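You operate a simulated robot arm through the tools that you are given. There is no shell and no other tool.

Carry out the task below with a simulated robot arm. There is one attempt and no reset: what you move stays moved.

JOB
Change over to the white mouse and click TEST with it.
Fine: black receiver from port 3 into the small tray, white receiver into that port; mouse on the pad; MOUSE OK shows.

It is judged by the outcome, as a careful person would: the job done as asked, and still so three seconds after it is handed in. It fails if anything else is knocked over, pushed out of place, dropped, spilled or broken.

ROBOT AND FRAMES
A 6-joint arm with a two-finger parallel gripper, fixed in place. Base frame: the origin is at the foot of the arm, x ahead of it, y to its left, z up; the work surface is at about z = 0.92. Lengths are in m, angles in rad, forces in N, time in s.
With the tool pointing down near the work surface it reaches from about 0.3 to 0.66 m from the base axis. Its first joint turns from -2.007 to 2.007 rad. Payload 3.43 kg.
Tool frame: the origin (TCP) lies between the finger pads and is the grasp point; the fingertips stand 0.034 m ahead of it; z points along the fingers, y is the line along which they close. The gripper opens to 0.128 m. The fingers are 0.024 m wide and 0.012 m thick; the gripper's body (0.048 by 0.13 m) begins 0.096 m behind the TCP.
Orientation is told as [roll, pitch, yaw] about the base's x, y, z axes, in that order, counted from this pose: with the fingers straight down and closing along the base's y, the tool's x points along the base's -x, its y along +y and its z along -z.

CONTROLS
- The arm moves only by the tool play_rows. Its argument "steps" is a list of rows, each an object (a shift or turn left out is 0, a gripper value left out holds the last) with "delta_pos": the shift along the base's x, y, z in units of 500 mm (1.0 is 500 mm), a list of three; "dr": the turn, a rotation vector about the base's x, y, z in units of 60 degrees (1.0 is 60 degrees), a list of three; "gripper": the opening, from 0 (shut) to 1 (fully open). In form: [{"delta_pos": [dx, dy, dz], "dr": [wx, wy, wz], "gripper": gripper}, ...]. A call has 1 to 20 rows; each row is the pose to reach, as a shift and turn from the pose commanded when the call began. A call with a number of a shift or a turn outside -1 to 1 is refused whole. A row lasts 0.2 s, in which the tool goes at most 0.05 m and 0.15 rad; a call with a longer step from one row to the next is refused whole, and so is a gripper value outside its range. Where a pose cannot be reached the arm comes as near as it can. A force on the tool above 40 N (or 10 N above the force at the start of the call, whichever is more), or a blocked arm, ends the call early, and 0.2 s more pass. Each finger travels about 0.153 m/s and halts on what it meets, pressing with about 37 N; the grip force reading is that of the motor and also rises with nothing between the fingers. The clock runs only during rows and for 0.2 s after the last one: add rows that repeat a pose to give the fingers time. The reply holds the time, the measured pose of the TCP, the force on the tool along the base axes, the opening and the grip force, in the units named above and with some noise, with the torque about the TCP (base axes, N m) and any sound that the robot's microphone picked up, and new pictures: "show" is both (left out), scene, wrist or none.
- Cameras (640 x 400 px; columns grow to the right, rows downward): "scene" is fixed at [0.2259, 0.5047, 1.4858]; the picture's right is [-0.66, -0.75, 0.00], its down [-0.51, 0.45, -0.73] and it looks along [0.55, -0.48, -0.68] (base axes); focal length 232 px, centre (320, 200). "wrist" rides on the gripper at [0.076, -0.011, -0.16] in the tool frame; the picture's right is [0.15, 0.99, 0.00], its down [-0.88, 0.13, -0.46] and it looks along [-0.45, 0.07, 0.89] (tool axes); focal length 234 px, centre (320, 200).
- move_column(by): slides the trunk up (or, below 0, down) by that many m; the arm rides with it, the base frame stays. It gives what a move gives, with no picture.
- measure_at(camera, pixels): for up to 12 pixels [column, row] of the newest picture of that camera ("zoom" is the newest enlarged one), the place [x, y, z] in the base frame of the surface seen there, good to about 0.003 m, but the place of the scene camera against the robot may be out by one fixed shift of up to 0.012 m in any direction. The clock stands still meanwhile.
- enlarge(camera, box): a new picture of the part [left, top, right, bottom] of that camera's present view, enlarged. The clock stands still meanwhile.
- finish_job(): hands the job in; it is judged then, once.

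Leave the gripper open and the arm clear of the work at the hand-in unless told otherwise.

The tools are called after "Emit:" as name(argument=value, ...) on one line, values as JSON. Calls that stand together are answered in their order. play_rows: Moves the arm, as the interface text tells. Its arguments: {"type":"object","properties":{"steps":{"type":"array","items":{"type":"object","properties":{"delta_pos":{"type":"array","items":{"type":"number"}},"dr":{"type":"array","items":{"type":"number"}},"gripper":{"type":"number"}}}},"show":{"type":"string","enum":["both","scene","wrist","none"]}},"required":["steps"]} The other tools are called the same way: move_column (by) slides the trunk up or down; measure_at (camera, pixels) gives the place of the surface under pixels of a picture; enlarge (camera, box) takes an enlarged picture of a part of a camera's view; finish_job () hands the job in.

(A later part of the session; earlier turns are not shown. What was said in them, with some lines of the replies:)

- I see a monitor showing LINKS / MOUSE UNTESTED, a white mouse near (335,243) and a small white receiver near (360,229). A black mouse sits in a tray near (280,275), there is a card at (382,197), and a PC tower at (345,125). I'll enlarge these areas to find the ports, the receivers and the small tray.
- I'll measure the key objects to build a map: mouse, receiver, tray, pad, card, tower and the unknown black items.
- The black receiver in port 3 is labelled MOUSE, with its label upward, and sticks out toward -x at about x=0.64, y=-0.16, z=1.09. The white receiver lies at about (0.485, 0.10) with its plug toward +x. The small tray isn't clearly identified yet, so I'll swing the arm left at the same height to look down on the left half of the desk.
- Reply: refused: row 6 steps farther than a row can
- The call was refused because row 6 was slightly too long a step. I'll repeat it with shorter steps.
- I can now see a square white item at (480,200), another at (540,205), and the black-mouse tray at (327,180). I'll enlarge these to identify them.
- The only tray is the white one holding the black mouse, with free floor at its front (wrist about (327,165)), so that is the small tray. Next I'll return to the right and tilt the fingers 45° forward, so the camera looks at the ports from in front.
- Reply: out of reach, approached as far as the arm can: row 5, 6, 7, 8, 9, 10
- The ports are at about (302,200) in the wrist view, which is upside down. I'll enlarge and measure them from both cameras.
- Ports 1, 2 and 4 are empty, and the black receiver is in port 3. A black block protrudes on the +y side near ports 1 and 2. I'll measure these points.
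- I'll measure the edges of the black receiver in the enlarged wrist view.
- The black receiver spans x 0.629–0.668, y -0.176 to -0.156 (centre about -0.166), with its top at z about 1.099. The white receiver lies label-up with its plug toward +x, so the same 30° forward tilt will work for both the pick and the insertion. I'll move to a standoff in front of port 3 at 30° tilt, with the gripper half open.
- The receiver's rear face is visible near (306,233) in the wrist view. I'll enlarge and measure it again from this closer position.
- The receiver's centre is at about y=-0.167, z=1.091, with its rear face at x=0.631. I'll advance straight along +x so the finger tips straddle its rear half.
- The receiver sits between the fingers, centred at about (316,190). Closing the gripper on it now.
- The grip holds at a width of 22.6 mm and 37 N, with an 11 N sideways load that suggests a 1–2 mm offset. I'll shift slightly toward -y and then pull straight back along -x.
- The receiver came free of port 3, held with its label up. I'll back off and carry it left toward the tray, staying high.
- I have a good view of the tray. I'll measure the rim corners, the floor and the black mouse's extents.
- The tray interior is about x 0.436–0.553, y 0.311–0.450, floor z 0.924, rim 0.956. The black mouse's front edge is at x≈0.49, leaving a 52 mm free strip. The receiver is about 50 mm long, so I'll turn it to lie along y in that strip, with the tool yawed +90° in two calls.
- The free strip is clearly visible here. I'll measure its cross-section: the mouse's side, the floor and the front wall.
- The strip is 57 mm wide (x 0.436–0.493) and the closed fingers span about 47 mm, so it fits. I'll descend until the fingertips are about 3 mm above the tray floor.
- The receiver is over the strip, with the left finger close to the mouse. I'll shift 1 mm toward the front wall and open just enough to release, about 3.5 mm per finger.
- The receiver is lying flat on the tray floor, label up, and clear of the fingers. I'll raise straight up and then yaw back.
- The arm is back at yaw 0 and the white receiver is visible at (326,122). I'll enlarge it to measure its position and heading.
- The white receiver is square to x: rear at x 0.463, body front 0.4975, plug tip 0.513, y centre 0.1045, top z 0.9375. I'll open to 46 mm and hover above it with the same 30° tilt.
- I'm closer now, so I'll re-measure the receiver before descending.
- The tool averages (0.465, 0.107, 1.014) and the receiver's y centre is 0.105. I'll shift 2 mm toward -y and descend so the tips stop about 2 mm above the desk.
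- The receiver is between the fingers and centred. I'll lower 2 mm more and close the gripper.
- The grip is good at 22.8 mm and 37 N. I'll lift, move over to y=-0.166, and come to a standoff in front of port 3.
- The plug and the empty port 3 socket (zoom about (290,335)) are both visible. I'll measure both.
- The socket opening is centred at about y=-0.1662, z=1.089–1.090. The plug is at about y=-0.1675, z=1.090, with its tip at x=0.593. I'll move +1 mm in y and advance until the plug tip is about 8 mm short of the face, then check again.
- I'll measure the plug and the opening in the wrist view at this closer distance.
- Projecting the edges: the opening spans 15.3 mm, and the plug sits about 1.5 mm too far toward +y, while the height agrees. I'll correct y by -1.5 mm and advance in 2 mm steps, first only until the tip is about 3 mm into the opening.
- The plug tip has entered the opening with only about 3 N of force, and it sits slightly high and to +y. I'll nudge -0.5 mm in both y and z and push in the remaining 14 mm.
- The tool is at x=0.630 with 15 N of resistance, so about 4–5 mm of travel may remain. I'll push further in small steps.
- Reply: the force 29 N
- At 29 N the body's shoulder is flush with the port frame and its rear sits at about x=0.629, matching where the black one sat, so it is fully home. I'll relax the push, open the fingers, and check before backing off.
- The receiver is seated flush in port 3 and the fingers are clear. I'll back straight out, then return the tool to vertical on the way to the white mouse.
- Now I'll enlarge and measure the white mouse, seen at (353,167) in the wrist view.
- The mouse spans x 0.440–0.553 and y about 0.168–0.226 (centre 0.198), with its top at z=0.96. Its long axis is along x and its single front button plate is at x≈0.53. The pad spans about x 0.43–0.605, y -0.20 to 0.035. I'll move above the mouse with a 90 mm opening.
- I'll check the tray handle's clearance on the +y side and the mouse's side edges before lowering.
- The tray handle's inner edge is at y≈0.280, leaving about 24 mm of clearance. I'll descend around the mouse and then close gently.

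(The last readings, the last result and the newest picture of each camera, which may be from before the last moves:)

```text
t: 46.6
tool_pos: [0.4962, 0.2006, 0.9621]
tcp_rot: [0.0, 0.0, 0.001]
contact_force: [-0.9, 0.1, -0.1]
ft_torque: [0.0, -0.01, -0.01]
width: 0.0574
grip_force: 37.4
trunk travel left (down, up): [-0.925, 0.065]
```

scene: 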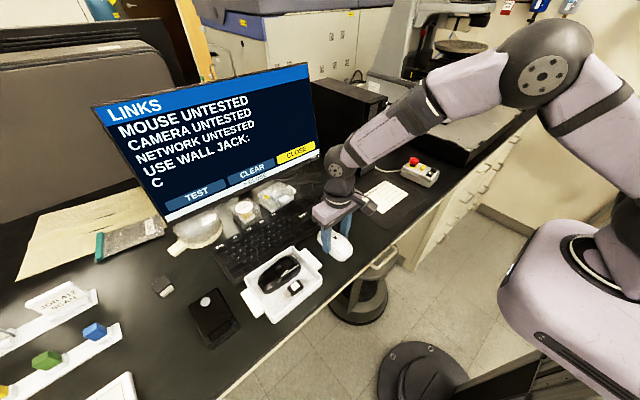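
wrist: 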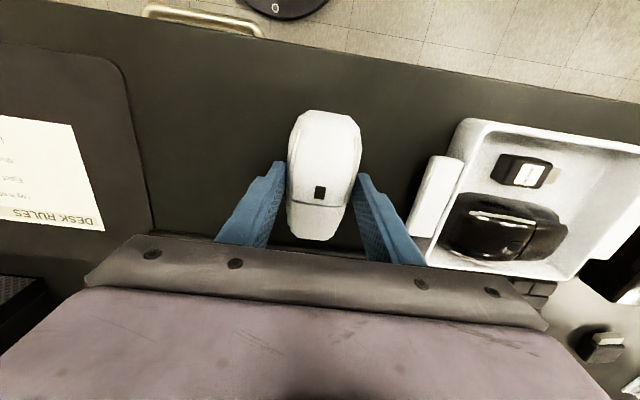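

I have the mouse, 57 mm wide at 37 N. I'll lift it and carry it over the pad, to about x=0.515, y=-0.10.

Emit:
play_rows(steps=[{"delta_pos": [0, 0, 0.04], "gripper": 0.3}, {"delta_pos": [0, 0, 0.1]}, {"delta_pos": [0.01, -0.08, 0.12]}, {"delta_pos": [0.02, -0.17, 0.12]}, {"delta_pos": [0.03, -0.26, 0.12]}, {"delta_pos": [0.038, -0.35, 0.12]}, {"delta_pos": [0.038, -0.44, 0.12]}, {"delta_pos": [0.038, -0.53, 0.12]}, {"delta_pos": [0.038, -0.6, 0.12]}, {"delta_pos": [0.038, -0.6, 0.12]}])

```text
t: 48.8
tool_pos: [0.514, -0.1011, 1.0263]
tcp_rot: [0.001, 0.001, 0.002]
contact_force: [-0.2, 0.7, -0.7]
ft_torque: [0.02, -0.03, -0.01]
width: 0.0578
grip_force: 36.9
trunk travel left (down, up): [-0.925, 0.065]
```

scene: 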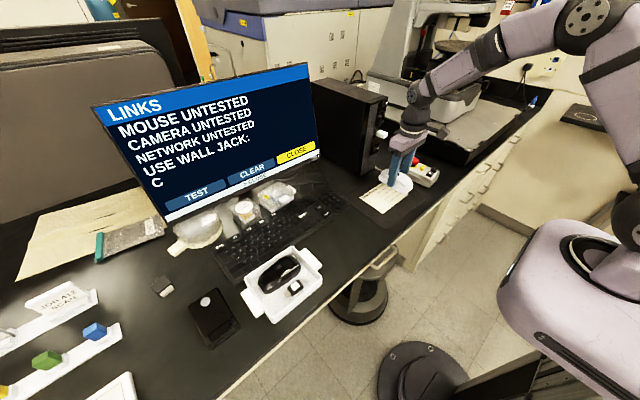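
wrist: 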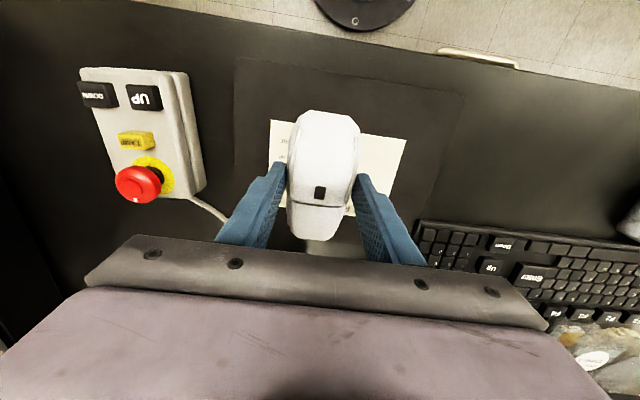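

The mouse is over the pad, with its left edge at (235,130) and card visible beneath. I'll lower it gently and watch the force for contact.

Emit:
play_rows(steps=[{"delta_pos": [0, 0, -0.04], "gripper": 0.3}, {"delta_pos": [0, 0, -0.08]}, {"delta_pos": [0, 0, -0.1]}, {"delta_pos": [0, 0, -0.112]}, {"delta_pos": [0, 0, -0.118]}, {"delta_pos": [0, 0, -0.121]}, {"delta_pos": [0, 0, -0.121]}])

```text
t: 50.4
tool_pos: [0.5169, -0.0999, 0.9654]
tcp_rot: [-0.002, -0.005, -0.001]
contact_force: [3.9, 1.4, 18.4]
ft_torque: [0.41, 0.81, -0.1]
width: 0.0574
grip_force: 36.5
trunk travel left (down, up): [-0.925, 0.065]
```

scene: 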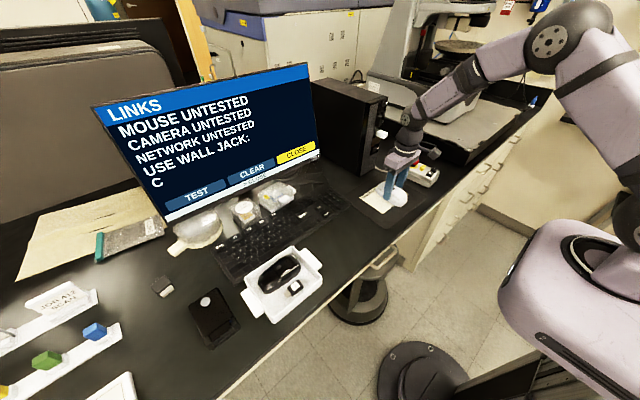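
wrist: 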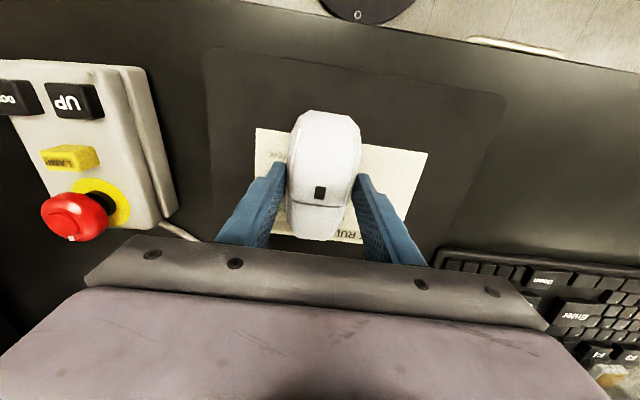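

The mouse is on the pad with an 18 N reaction. I'll raise the command 1.5 mm to relax that, then slide 10 mm toward +y (left) to see how the screen responds.

Emit:
play_rows(steps=[{"delta_pos": [0, 0, 0.0025], "gripper": 0.3}, {"delta_pos": [0, 0.005, 0.0025]}, {"delta_pos": [0, 0.01, 0.0025]}, {"delta_pos": [0, 0.015, 0.0025]}, {"delta_pos": [0, 0.02, 0.0025]}, {"delta_pos": [0, 0.02, 0.0025]}])

Emit:
enlarge(camera="scene", box=[80, 50, 430, 270])

```text
t: 51.8
tool_pos: [0.5137, -0.0895, 0.9643]
tcp_rot: [0.001, -0.005, 0.0]
contact_force: [0.6, -11.5, 26.0]
ft_torque: [-0.64, 0.1, -0.03]
width: 0.0574
grip_force: 37.0
trunk travel left (down, up): [-0.925, 0.065]
```

scene: 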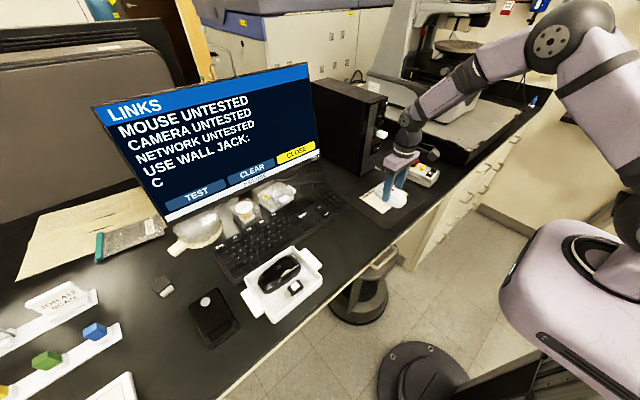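
wrist: 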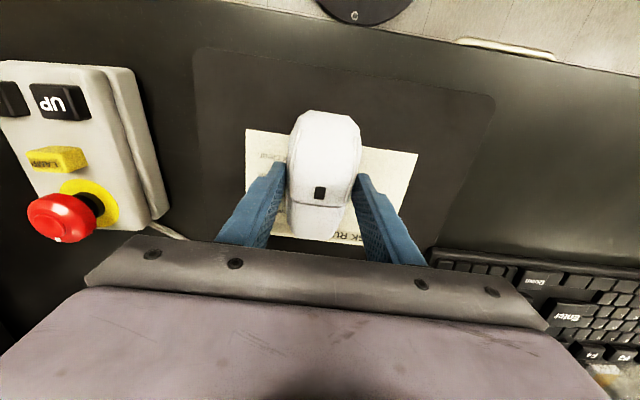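

```text
1.82 times, centred on (255, 160) of scene
```

zoom: 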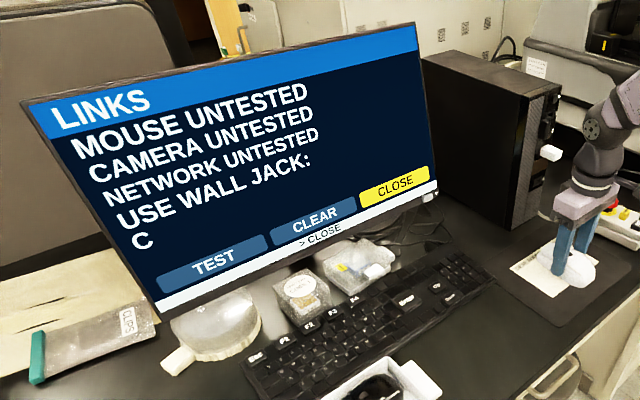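

The force rose to 26 N, so I'm still pressing too hard, and the screen still shows CLOSE selected. The card kept its place on the pad. I'll raise about 1.5 mm more and read the force before sliding further.

Emit:
play_rows(steps=[{"delta_pos": [0, 0, 0.002], "gripper": 0.3}, {"delta_pos": [0, 0, 0.003]}, {"delta_pos": [0, 0, 0.003]}], show="none")

```text
t: 52.6
tool_pos: [0.5137, -0.0884, 0.9657]
tcp_rot: [0.004, -0.001, -0.001]
contact_force: [0.4, -7.2, 16.4]
ft_torque: [-0.33, -0.5, -0.26]
width: 0.0572
grip_force: 37.7
trunk travel left (down, up): [-0.925, 0.065]
```

Raising 1.5 mm reduced the force by about 10 N, so I'll raise another 1.8 mm.

Emit:
play_rows(steps=[{"delta_pos": [0, 0, 0.002], "gripper": 0.3}, {"delta_pos": [0, 0, 0.0036]}, {"delta_pos": [0, 0, 0.0036]}], show="none")

```text
t: 53.4
tool_pos: [0.5137, -0.089, 0.966]
tcp_rot: [0.001, 0.004, 0.0]
contact_force: [-0.2, -0.1, -1.4]
ft_torque: [-0.03, 0.0, 0.03]
width: 0.0573
grip_force: 37.2
trunk travel left (down, up): [-0.925, 0.065]
```

It is now just free of contact. I'll lower 0.6 mm to touch lightly, then slide another 30 mm to the left (+y).

Emit:
play_rows(steps=[{"delta_pos": [0, 0, -0.0012], "gripper": 0.3}, {"delta_pos": [0, 0.01, -0.0012]}, {"delta_pos": [0, 0.02, -0.0012]}, {"delta_pos": [0, 0.03, -0.0012]}, {"delta_pos": [0, 0.04, -0.0012]}, {"delta_pos": [0, 0.05, -0.0012]}, {"delta_pos": [0, 0.06, -0.0012]}, {"delta_pos": [0, 0.06, -0.0012]}])

Emit:
enlarge(camera="scene", box=[80, 50, 430, 270])

```text
t: 55.2
tool_pos: [0.515, -0.0606, 0.967]
tcp_rot: [0.0, -0.001, 0.0]
contact_force: [-0.6, -0.5, -0.9]
ft_torque: [-0.02, -0.03, -0.02]
width: 0.0576
grip_force: 36.7
trunk travel left (down, up): [-0.925, 0.065]
```

scene: 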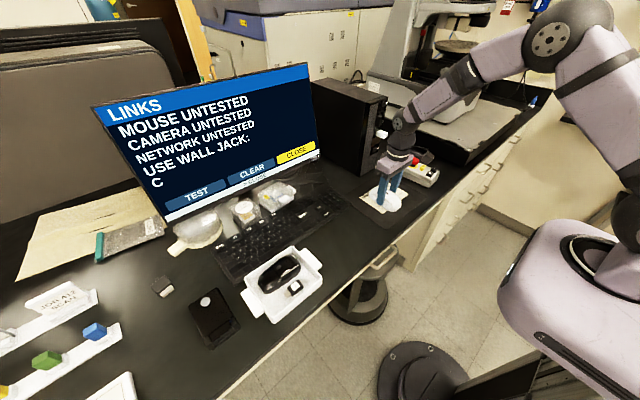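
wrist: 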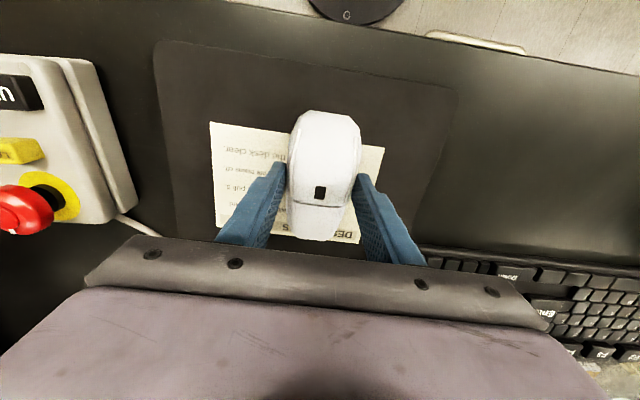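

```text
1.82 times, centred on (255, 160) of scene
```

zoom: 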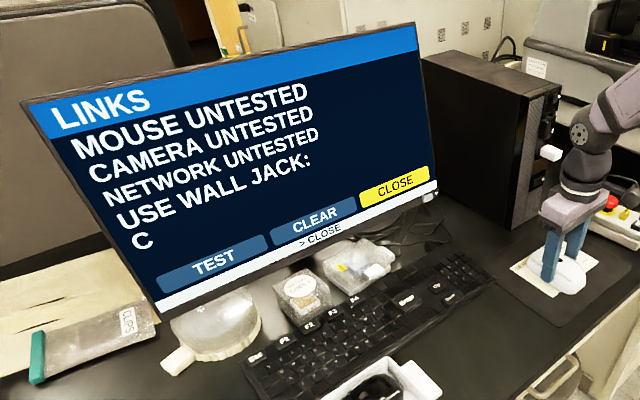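

The force is near zero, so the mouse was hovering and not tracking. I'll lower until light contact (a few newtons).

Emit:
play_rows(steps=[{"delta_pos": [0, 0, -0.001], "gripper": 0.3}, {"delta_pos": [0, 0, -0.002]}, {"delta_pos": [0, 0, -0.002]}], show="none")

```text
t: 56.0
tool_pos: [0.5148, -0.0608, 0.9664]
tcp_rot: [0.0, -0.001, 0.001]
contact_force: [0.0, 0.1, -1.2]
ft_torque: [0.0, 0.0, 0.03]
width: 0.0573
grip_force: 36.8
trunk travel left (down, up): [-0.925, 0.065]
```

Still no contact, so I'll lower another 1 mm.

Emit:
play_rows(steps=[{"delta_pos": [0, 0, -0.001], "gripper": 0.3}, {"delta_pos": [0, 0, -0.002]}, {"delta_pos": [0, 0, -0.002]}], show="none")

```text
t: 56.8
tool_pos: [0.5167, -0.061, 0.9645]
tcp_rot: [-0.001, 0.001, -0.001]
contact_force: [-0.2, 0.3, 1.0]
ft_torque: [0.02, 0.07, 0.03]
width: 0.0577
grip_force: 37.2
trunk travel left (down, up): [-0.925, 0.065]
```

Contact is just starting at about 1–2 N. I'll lower 0.4 mm more and slide 40 mm left.

Emit:
play_rows(steps=[{"delta_pos": [0, 0, -0.0008], "gripper": 0.3}, {"delta_pos": [0, 0.01, -0.0008]}, {"delta_pos": [0, 0.02, -0.0008]}, {"delta_pos": [0, 0.03, -0.0008]}, {"delta_pos": [0, 0.04, -0.0008]}, {"delta_pos": [0, 0.05, -0.0008]}, {"delta_pos": [0, 0.06, -0.0008]}, {"delta_pos": [0, 0.07, -0.0008]}, {"delta_pos": [0, 0.08, -0.0008]}, {"delta_pos": [0, 0.08, -0.0008]}])

Emit:
enlarge(camera="scene", box=[80, 50, 430, 270])

```text
t: 59.0
tool_pos: [0.5154, -0.0198, 0.966]
tcp_rot: [0.0, -0.002, 0.001]
contact_force: [-0.7, -3.6, 10.4]
ft_torque: [-0.15, -0.02, -0.02]
width: 0.0575
grip_force: 37.0
trunk travel left (down, up): [-0.925, 0.065]
```

scene: 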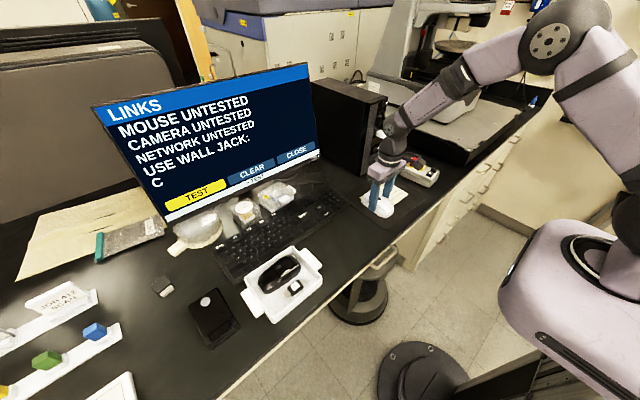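
wrist: 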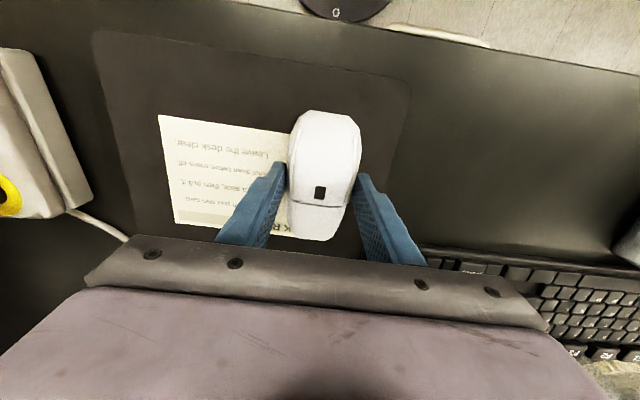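

```text
1.82 times, centred on (255, 160) of scene
```

zoom: 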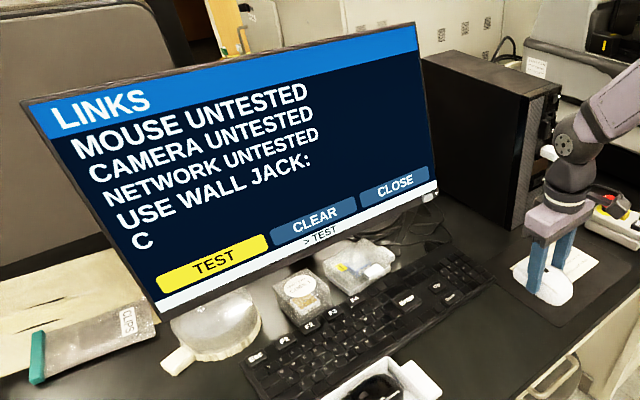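

TEST is now highlighted and the status line reads "> TEST". The mouse is on the pad at y≈-0.02. I'll relax the downward push slightly and open the fingers to release the mouse in place.

Emit:
play_rows(steps=[{"delta_pos": [0, 0, 0.0014], "gripper": 0.3}, {"delta_pos": [0, 0, 0.0014], "gripper": 0.46}, {"delta_pos": [0, 0, 0.0014], "gripper": 0.52}, {"delta_pos": [0, 0, 0.0014], "gripper": 0.6}, {"delta_pos": [0, 0, 0.0014], "gripper": 0.68}, {"delta_pos": [0, 0, 0.0014], "gripper": 0.68}])

Emit:
enlarge(camera="scene", box=[80, 50, 430, 270])

```text
t: 60.4
tool_pos: [0.5156, -0.02, 0.9653]
tcp_rot: [0.001, 0.0, 0.001]
contact_force: [0.2, -0.3, 0.0]
ft_torque: [0.01, -0.01, 0.03]
width: 0.0869
grip_force: 0.0
trunk travel left (down, up): [-0.925, 0.065]
```

scene: 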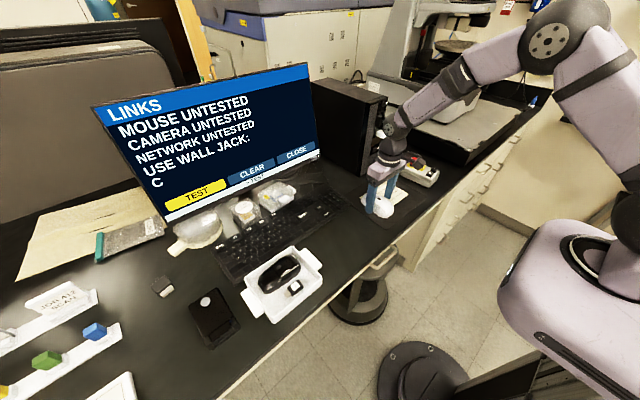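
wrist: 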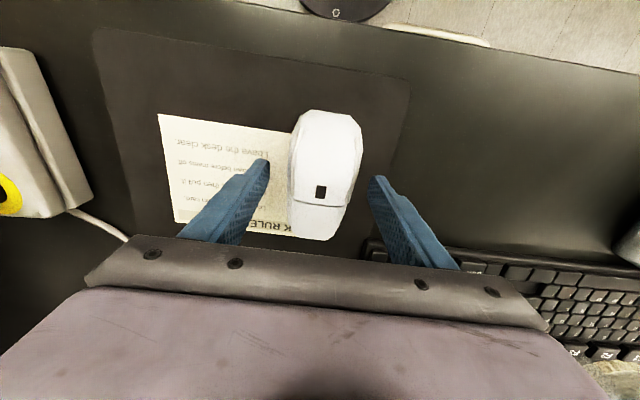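

```text
1.82 times, centred on (255, 160) of scene
```

zoom: 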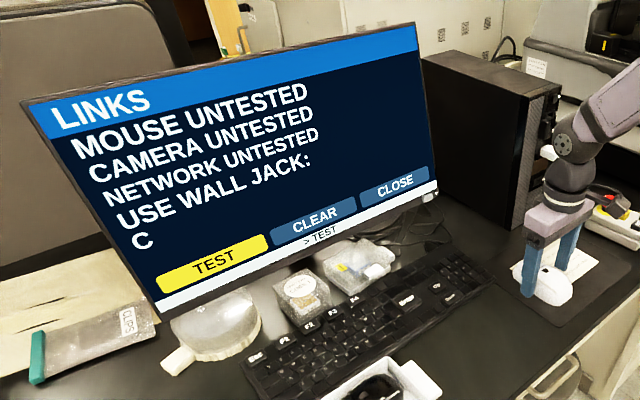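

The mouse is released and TEST is still highlighted. I'll raise straight up, close the fingers, and view the button plate.

Emit:
play_rows(steps=[{"delta_pos": [0, 0, 0.05]}, {"delta_pos": [0, 0, 0.12]}, {"delta_pos": [0, 0, 0.19]}, {"delta_pos": [0, 0, 0.2], "gripper": 0.4}, {"delta_pos": [0, 0, 0.2], "gripper": 0.2}, {"delta_pos": [0, 0, 0.2], "gripper": 0}, {"delta_pos": [0, 0, 0.2], "gripper": 0}], show="wrist")

Emit:
enlarge(camera="wrist", box=[270, 90, 390, 200])

```text
t: 62.0
tool_pos: [0.5152, -0.0179, 1.0635]
tcp_rot: [-0.001, 0.001, 0.0]
contact_force: [-0.3, -0.3, -0.4]
ft_torque: [0.01, 0.01, -0.02]
width: 0.0
grip_force: 32.6
trunk travel left (down, up): [-0.925, 0.065]
```

wrist: 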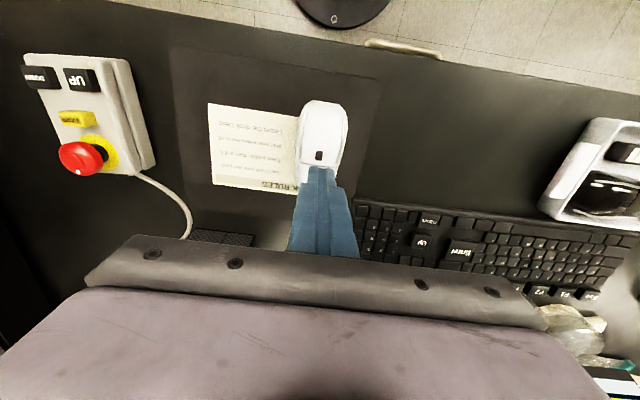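

```text
3.64 times, centred on (330, 145) of wrist
```

zoom: 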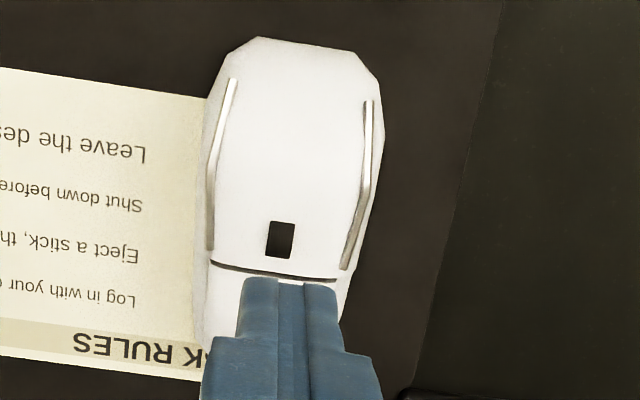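

I'll measure the mouse's current position (split line, dark wheel, rear end) to place the press.

Emit:
measure_at(camera="zoom", pixels=[[275, 270], [280, 240], [300, 50], [215, 270], [345, 280], [220, 320], [225, 300], [300, 150]])

```text
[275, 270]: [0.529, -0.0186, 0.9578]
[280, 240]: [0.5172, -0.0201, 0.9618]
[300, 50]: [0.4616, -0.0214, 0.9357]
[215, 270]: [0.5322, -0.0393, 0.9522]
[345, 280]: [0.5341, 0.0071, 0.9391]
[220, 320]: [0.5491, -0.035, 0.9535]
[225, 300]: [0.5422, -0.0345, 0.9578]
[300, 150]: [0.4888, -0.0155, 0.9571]
```

The split line is at x≈0.530 and the plate runs to about 0.572, so I'll press at x=0.550, y=-0.018. First I'll hover just above it.

Emit:
play_rows(steps=[{"delta_pos": [0.04, 0, 0], "gripper": 0}, {"delta_pos": [0.07, -0.001, -0.02]}, {"delta_pos": [0.07, -0.001, -0.07]}, {"delta_pos": [0.07, -0.001, -0.11]}, {"delta_pos": [0.07, -0.001, -0.13]}, {"delta_pos": [0.07, -0.001, -0.138]}, {"delta_pos": [0.07, -0.001, -0.138]}])

Emit:
enlarge(camera="wrist", box=[270, 90, 390, 220])

Emit:
enlarge(camera="scene", box=[340, 150, 430, 240])

```text
t: 63.6
tool_pos: [0.5517, -0.0187, 0.9956]
tcp_rot: [-0.001, 0.0, -0.001]
contact_force: [-0.1, 0.5, 0.0]
ft_torque: [0.02, -0.02, 0.01]
width: 0.0001
grip_force: 32.9
trunk travel left (down, up): [-0.925, 0.065]
```

scene: 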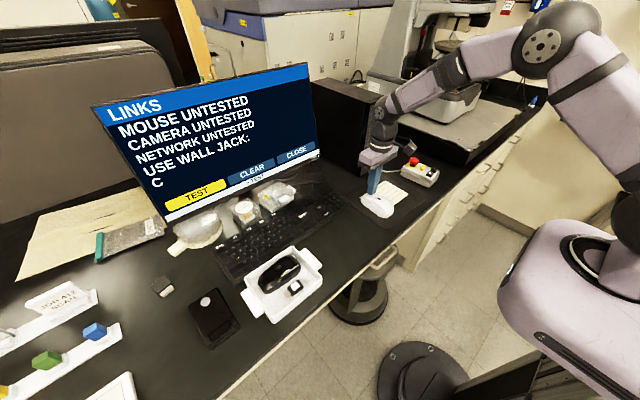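
wrist: 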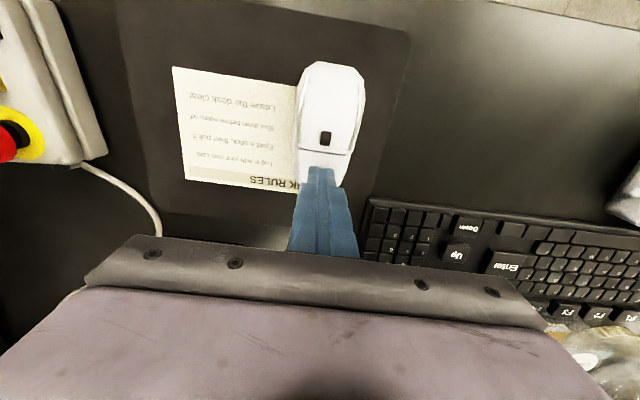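

```text
3.08 times, centred on (330, 155) of wrist
```

zoom: 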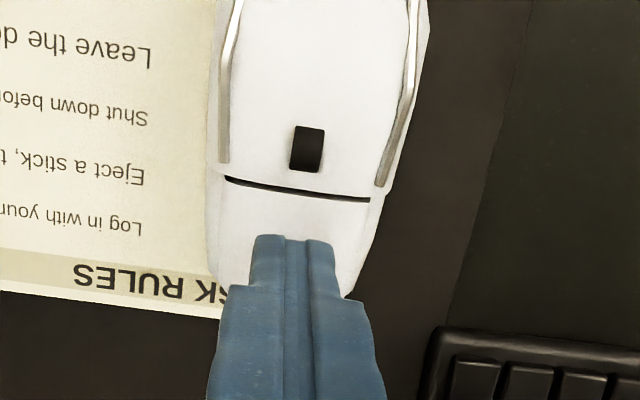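

```text
4.44 times, centred on (385, 195) of scene
```

zoom: 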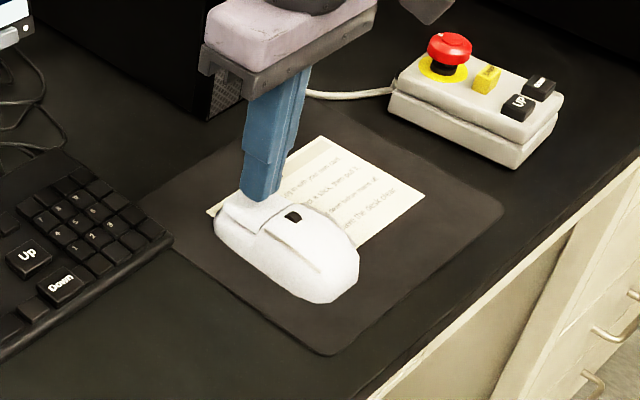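

The fingertips are centred over the button plate and TEST is highlighted. I'll press down slowly, first to z≈0.989, and read the force and the microphone.

Emit:
play_rows(steps=[{"delta_pos": [0, 0, -0.004], "gripper": 0}, {"delta_pos": [0, 0, -0.007]}, {"delta_pos": [0, 0, -0.009]}, {"delta_pos": [0, 0, -0.011]}, {"delta_pos": [0, 0, -0.013]}], show="scene")

```text
t: 64.8
tool_pos: [0.5509, -0.02, 0.9913]
tcp_rot: [-0.002, 0.002, -0.001]
contact_force: [0.5, -0.8, 0.4]
ft_torque: [0.01, -0.04, -0.02]
width: 0.0003
grip_force: 33.4
trunk travel left (down, up): [-0.925, 0.065]
```

scene: 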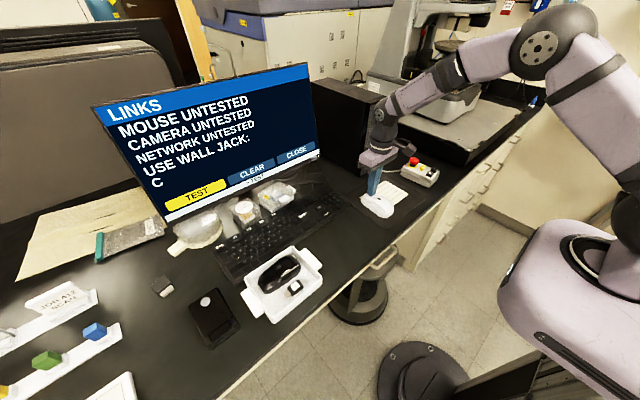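

No contact yet. I'll continue down another 3 mm in small steps.

Emit:
play_rows(steps=[{"delta_pos": [0, 0, -0.002], "gripper": 0}, {"delta_pos": [0, 0, -0.004]}, {"delta_pos": [0, 0, -0.006]}], show="scene")

```text
t: 65.6
tool_pos: [0.5494, -0.0204, 0.9867]
tcp_rot: [0.001, 0.001, 0.0]
contact_force: [-0.5, 0.1, 1.9]
ft_torque: [0.05, 0.02, -0.01]
width: 0.0
grip_force: 33.6
trunk travel left (down, up): [-0.925, 0.065]
heard: click
```

scene: 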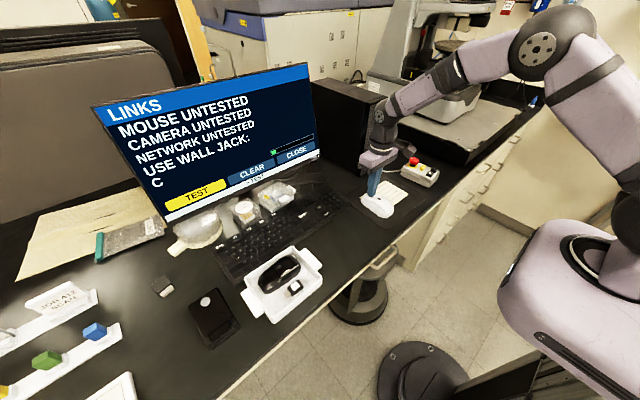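

A click was heard and a progress bar appeared on the screen. I'll lift straight off and let the test run.

Emit:
play_rows(steps=[{"delta_pos": [0, 0, 0.01], "gripper": 0}, {"delta_pos": [0, 0, 0.04]}, {"delta_pos": [0, 0, 0.1]}, {"delta_pos": [0, 0, 0.18]}, {"delta_pos": [0, 0, 0.26]}, {"delta_pos": [0, 0, 0.3]}, {"delta_pos": [0, 0, 0.3]}, {"delta_pos": [0, 0, 0.3]}, {"delta_pos": [0, 0, 0.3]}, {"delta_pos": [0, 0, 0.3]}])

Emit:
enlarge(camera="scene", box=[80, 50, 430, 270])

```text
t: 67.8
tool_pos: [0.5492, -0.0223, 1.1347]
tcp_rot: [0.001, 0.0, 0.0]
contact_force: [0.9, 0.5, 0.4]
ft_torque: [0.04, 0.04, 0.02]
width: 0.0
grip_force: 33.2
trunk travel left (down, up): [-0.925, 0.065]
```

scene: 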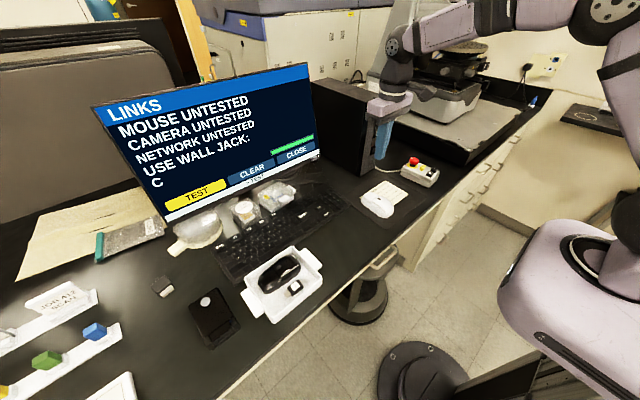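
wrist: 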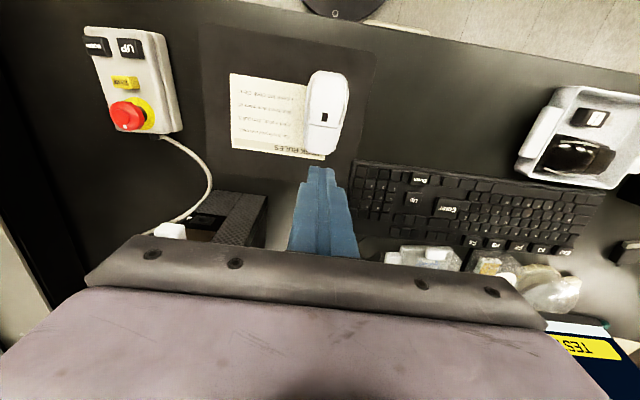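

```text
1.82 times, centred on (255, 160) of scene
```

zoom: 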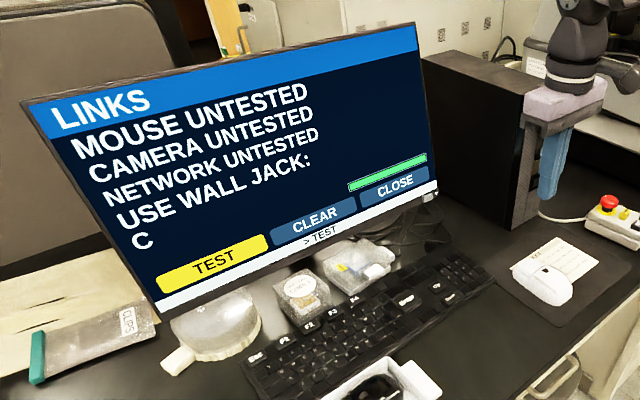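

The progress bar looks almost full. I'll move the arm back clear of the work with the gripper open while it finishes.

Emit:
play_rows(steps=[{"delta_pos": [-0.08, 0, 0.05]}, {"delta_pos": [-0.16, -0.02, 0.1]}, {"delta_pos": [-0.2, -0.08, 0.15]}, {"delta_pos": [-0.2, -0.14, 0.2]}, {"delta_pos": [-0.2, -0.2, 0.25], "gripper": 0.5}, {"delta_pos": [-0.2, -0.23, 0.28], "gripper": 1}, {"delta_pos": [-0.2, -0.23, 0.28], "gripper": 1}, {"delta_pos": [-0.2, -0.23, 0.28], "gripper": 1}])

Emit:
enlarge(camera="scene", box=[80, 50, 430, 270])

Emit:
enlarge(camera="scene", box=[230, 110, 430, 320])

```text
t: 69.6
tool_pos: [0.4495, -0.1373, 1.2759]
tcp_rot: [0.002, -0.002, 0.0]
contact_force: [0.2, 0.0, 0.0]
ft_torque: [0.01, -0.01, -0.02]
width: 0.128
grip_force: 0.0
trunk travel left (down, up): [-0.925, 0.065]
```

scene: 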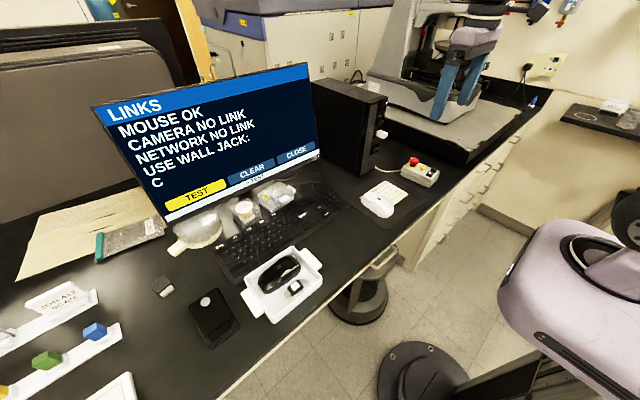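
wrist: 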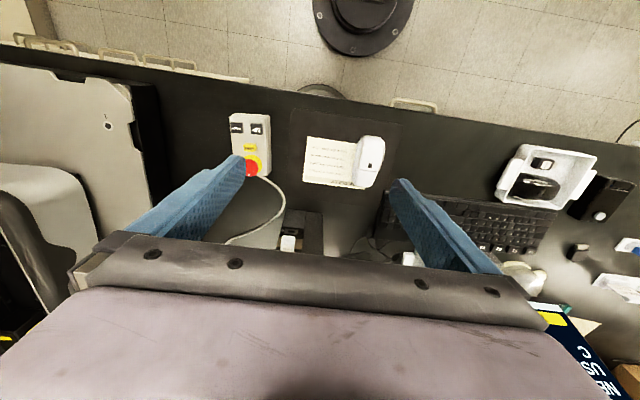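

```text
1.82 times, centred on (255, 160) of scene
```

zoom: 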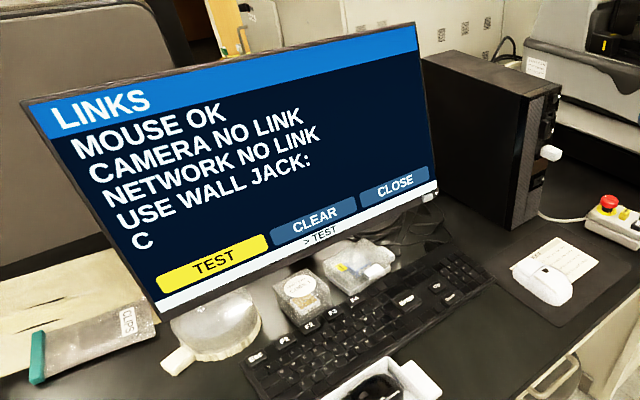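

```text
1.90 times, centred on (330, 215) of scene
```

zoom: 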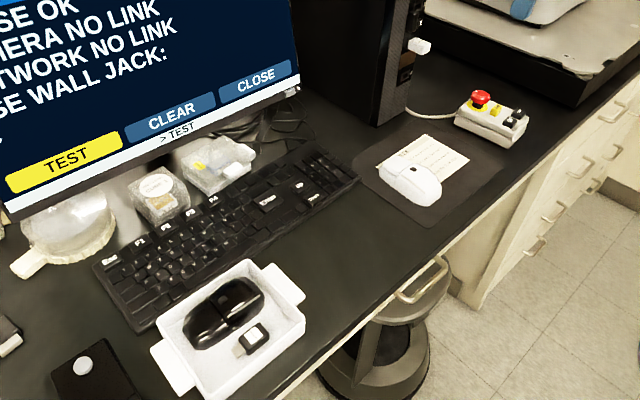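

The screen shows MOUSE OK. The white receiver is in port 3, the black receiver lies flat in the tray beside the black mouse, and the white mouse sits on the pad. Everything else is in place, the gripper is open and the arm is clear, so I'm handing the job in.

Emit:
finish_job()

```text
The job is handed in.
```

The changeover to the white mouse is done: I clicked TEST with it and the screen shows MOUSE OK.

- **Receivers:** The black receiver is out of port 3 and lying in the tray with the black mouse. That was the only tray on the desk, so I took it to be the small tray you meant. The white receiver is pushed fully into port 3.
- **Mouse:** The white mouse is on the pad, over part of the DESK RULES card. The card stayed in place when I slid the mouse.
- **Screen:** The same test also shows CAMERA NO LINK and NETWORK NO LINK. I left both alone, as they weren't part of this job.

Nothing else looked disturbed in the final pictures. I handed the job in with the gripper open and the arm clear.
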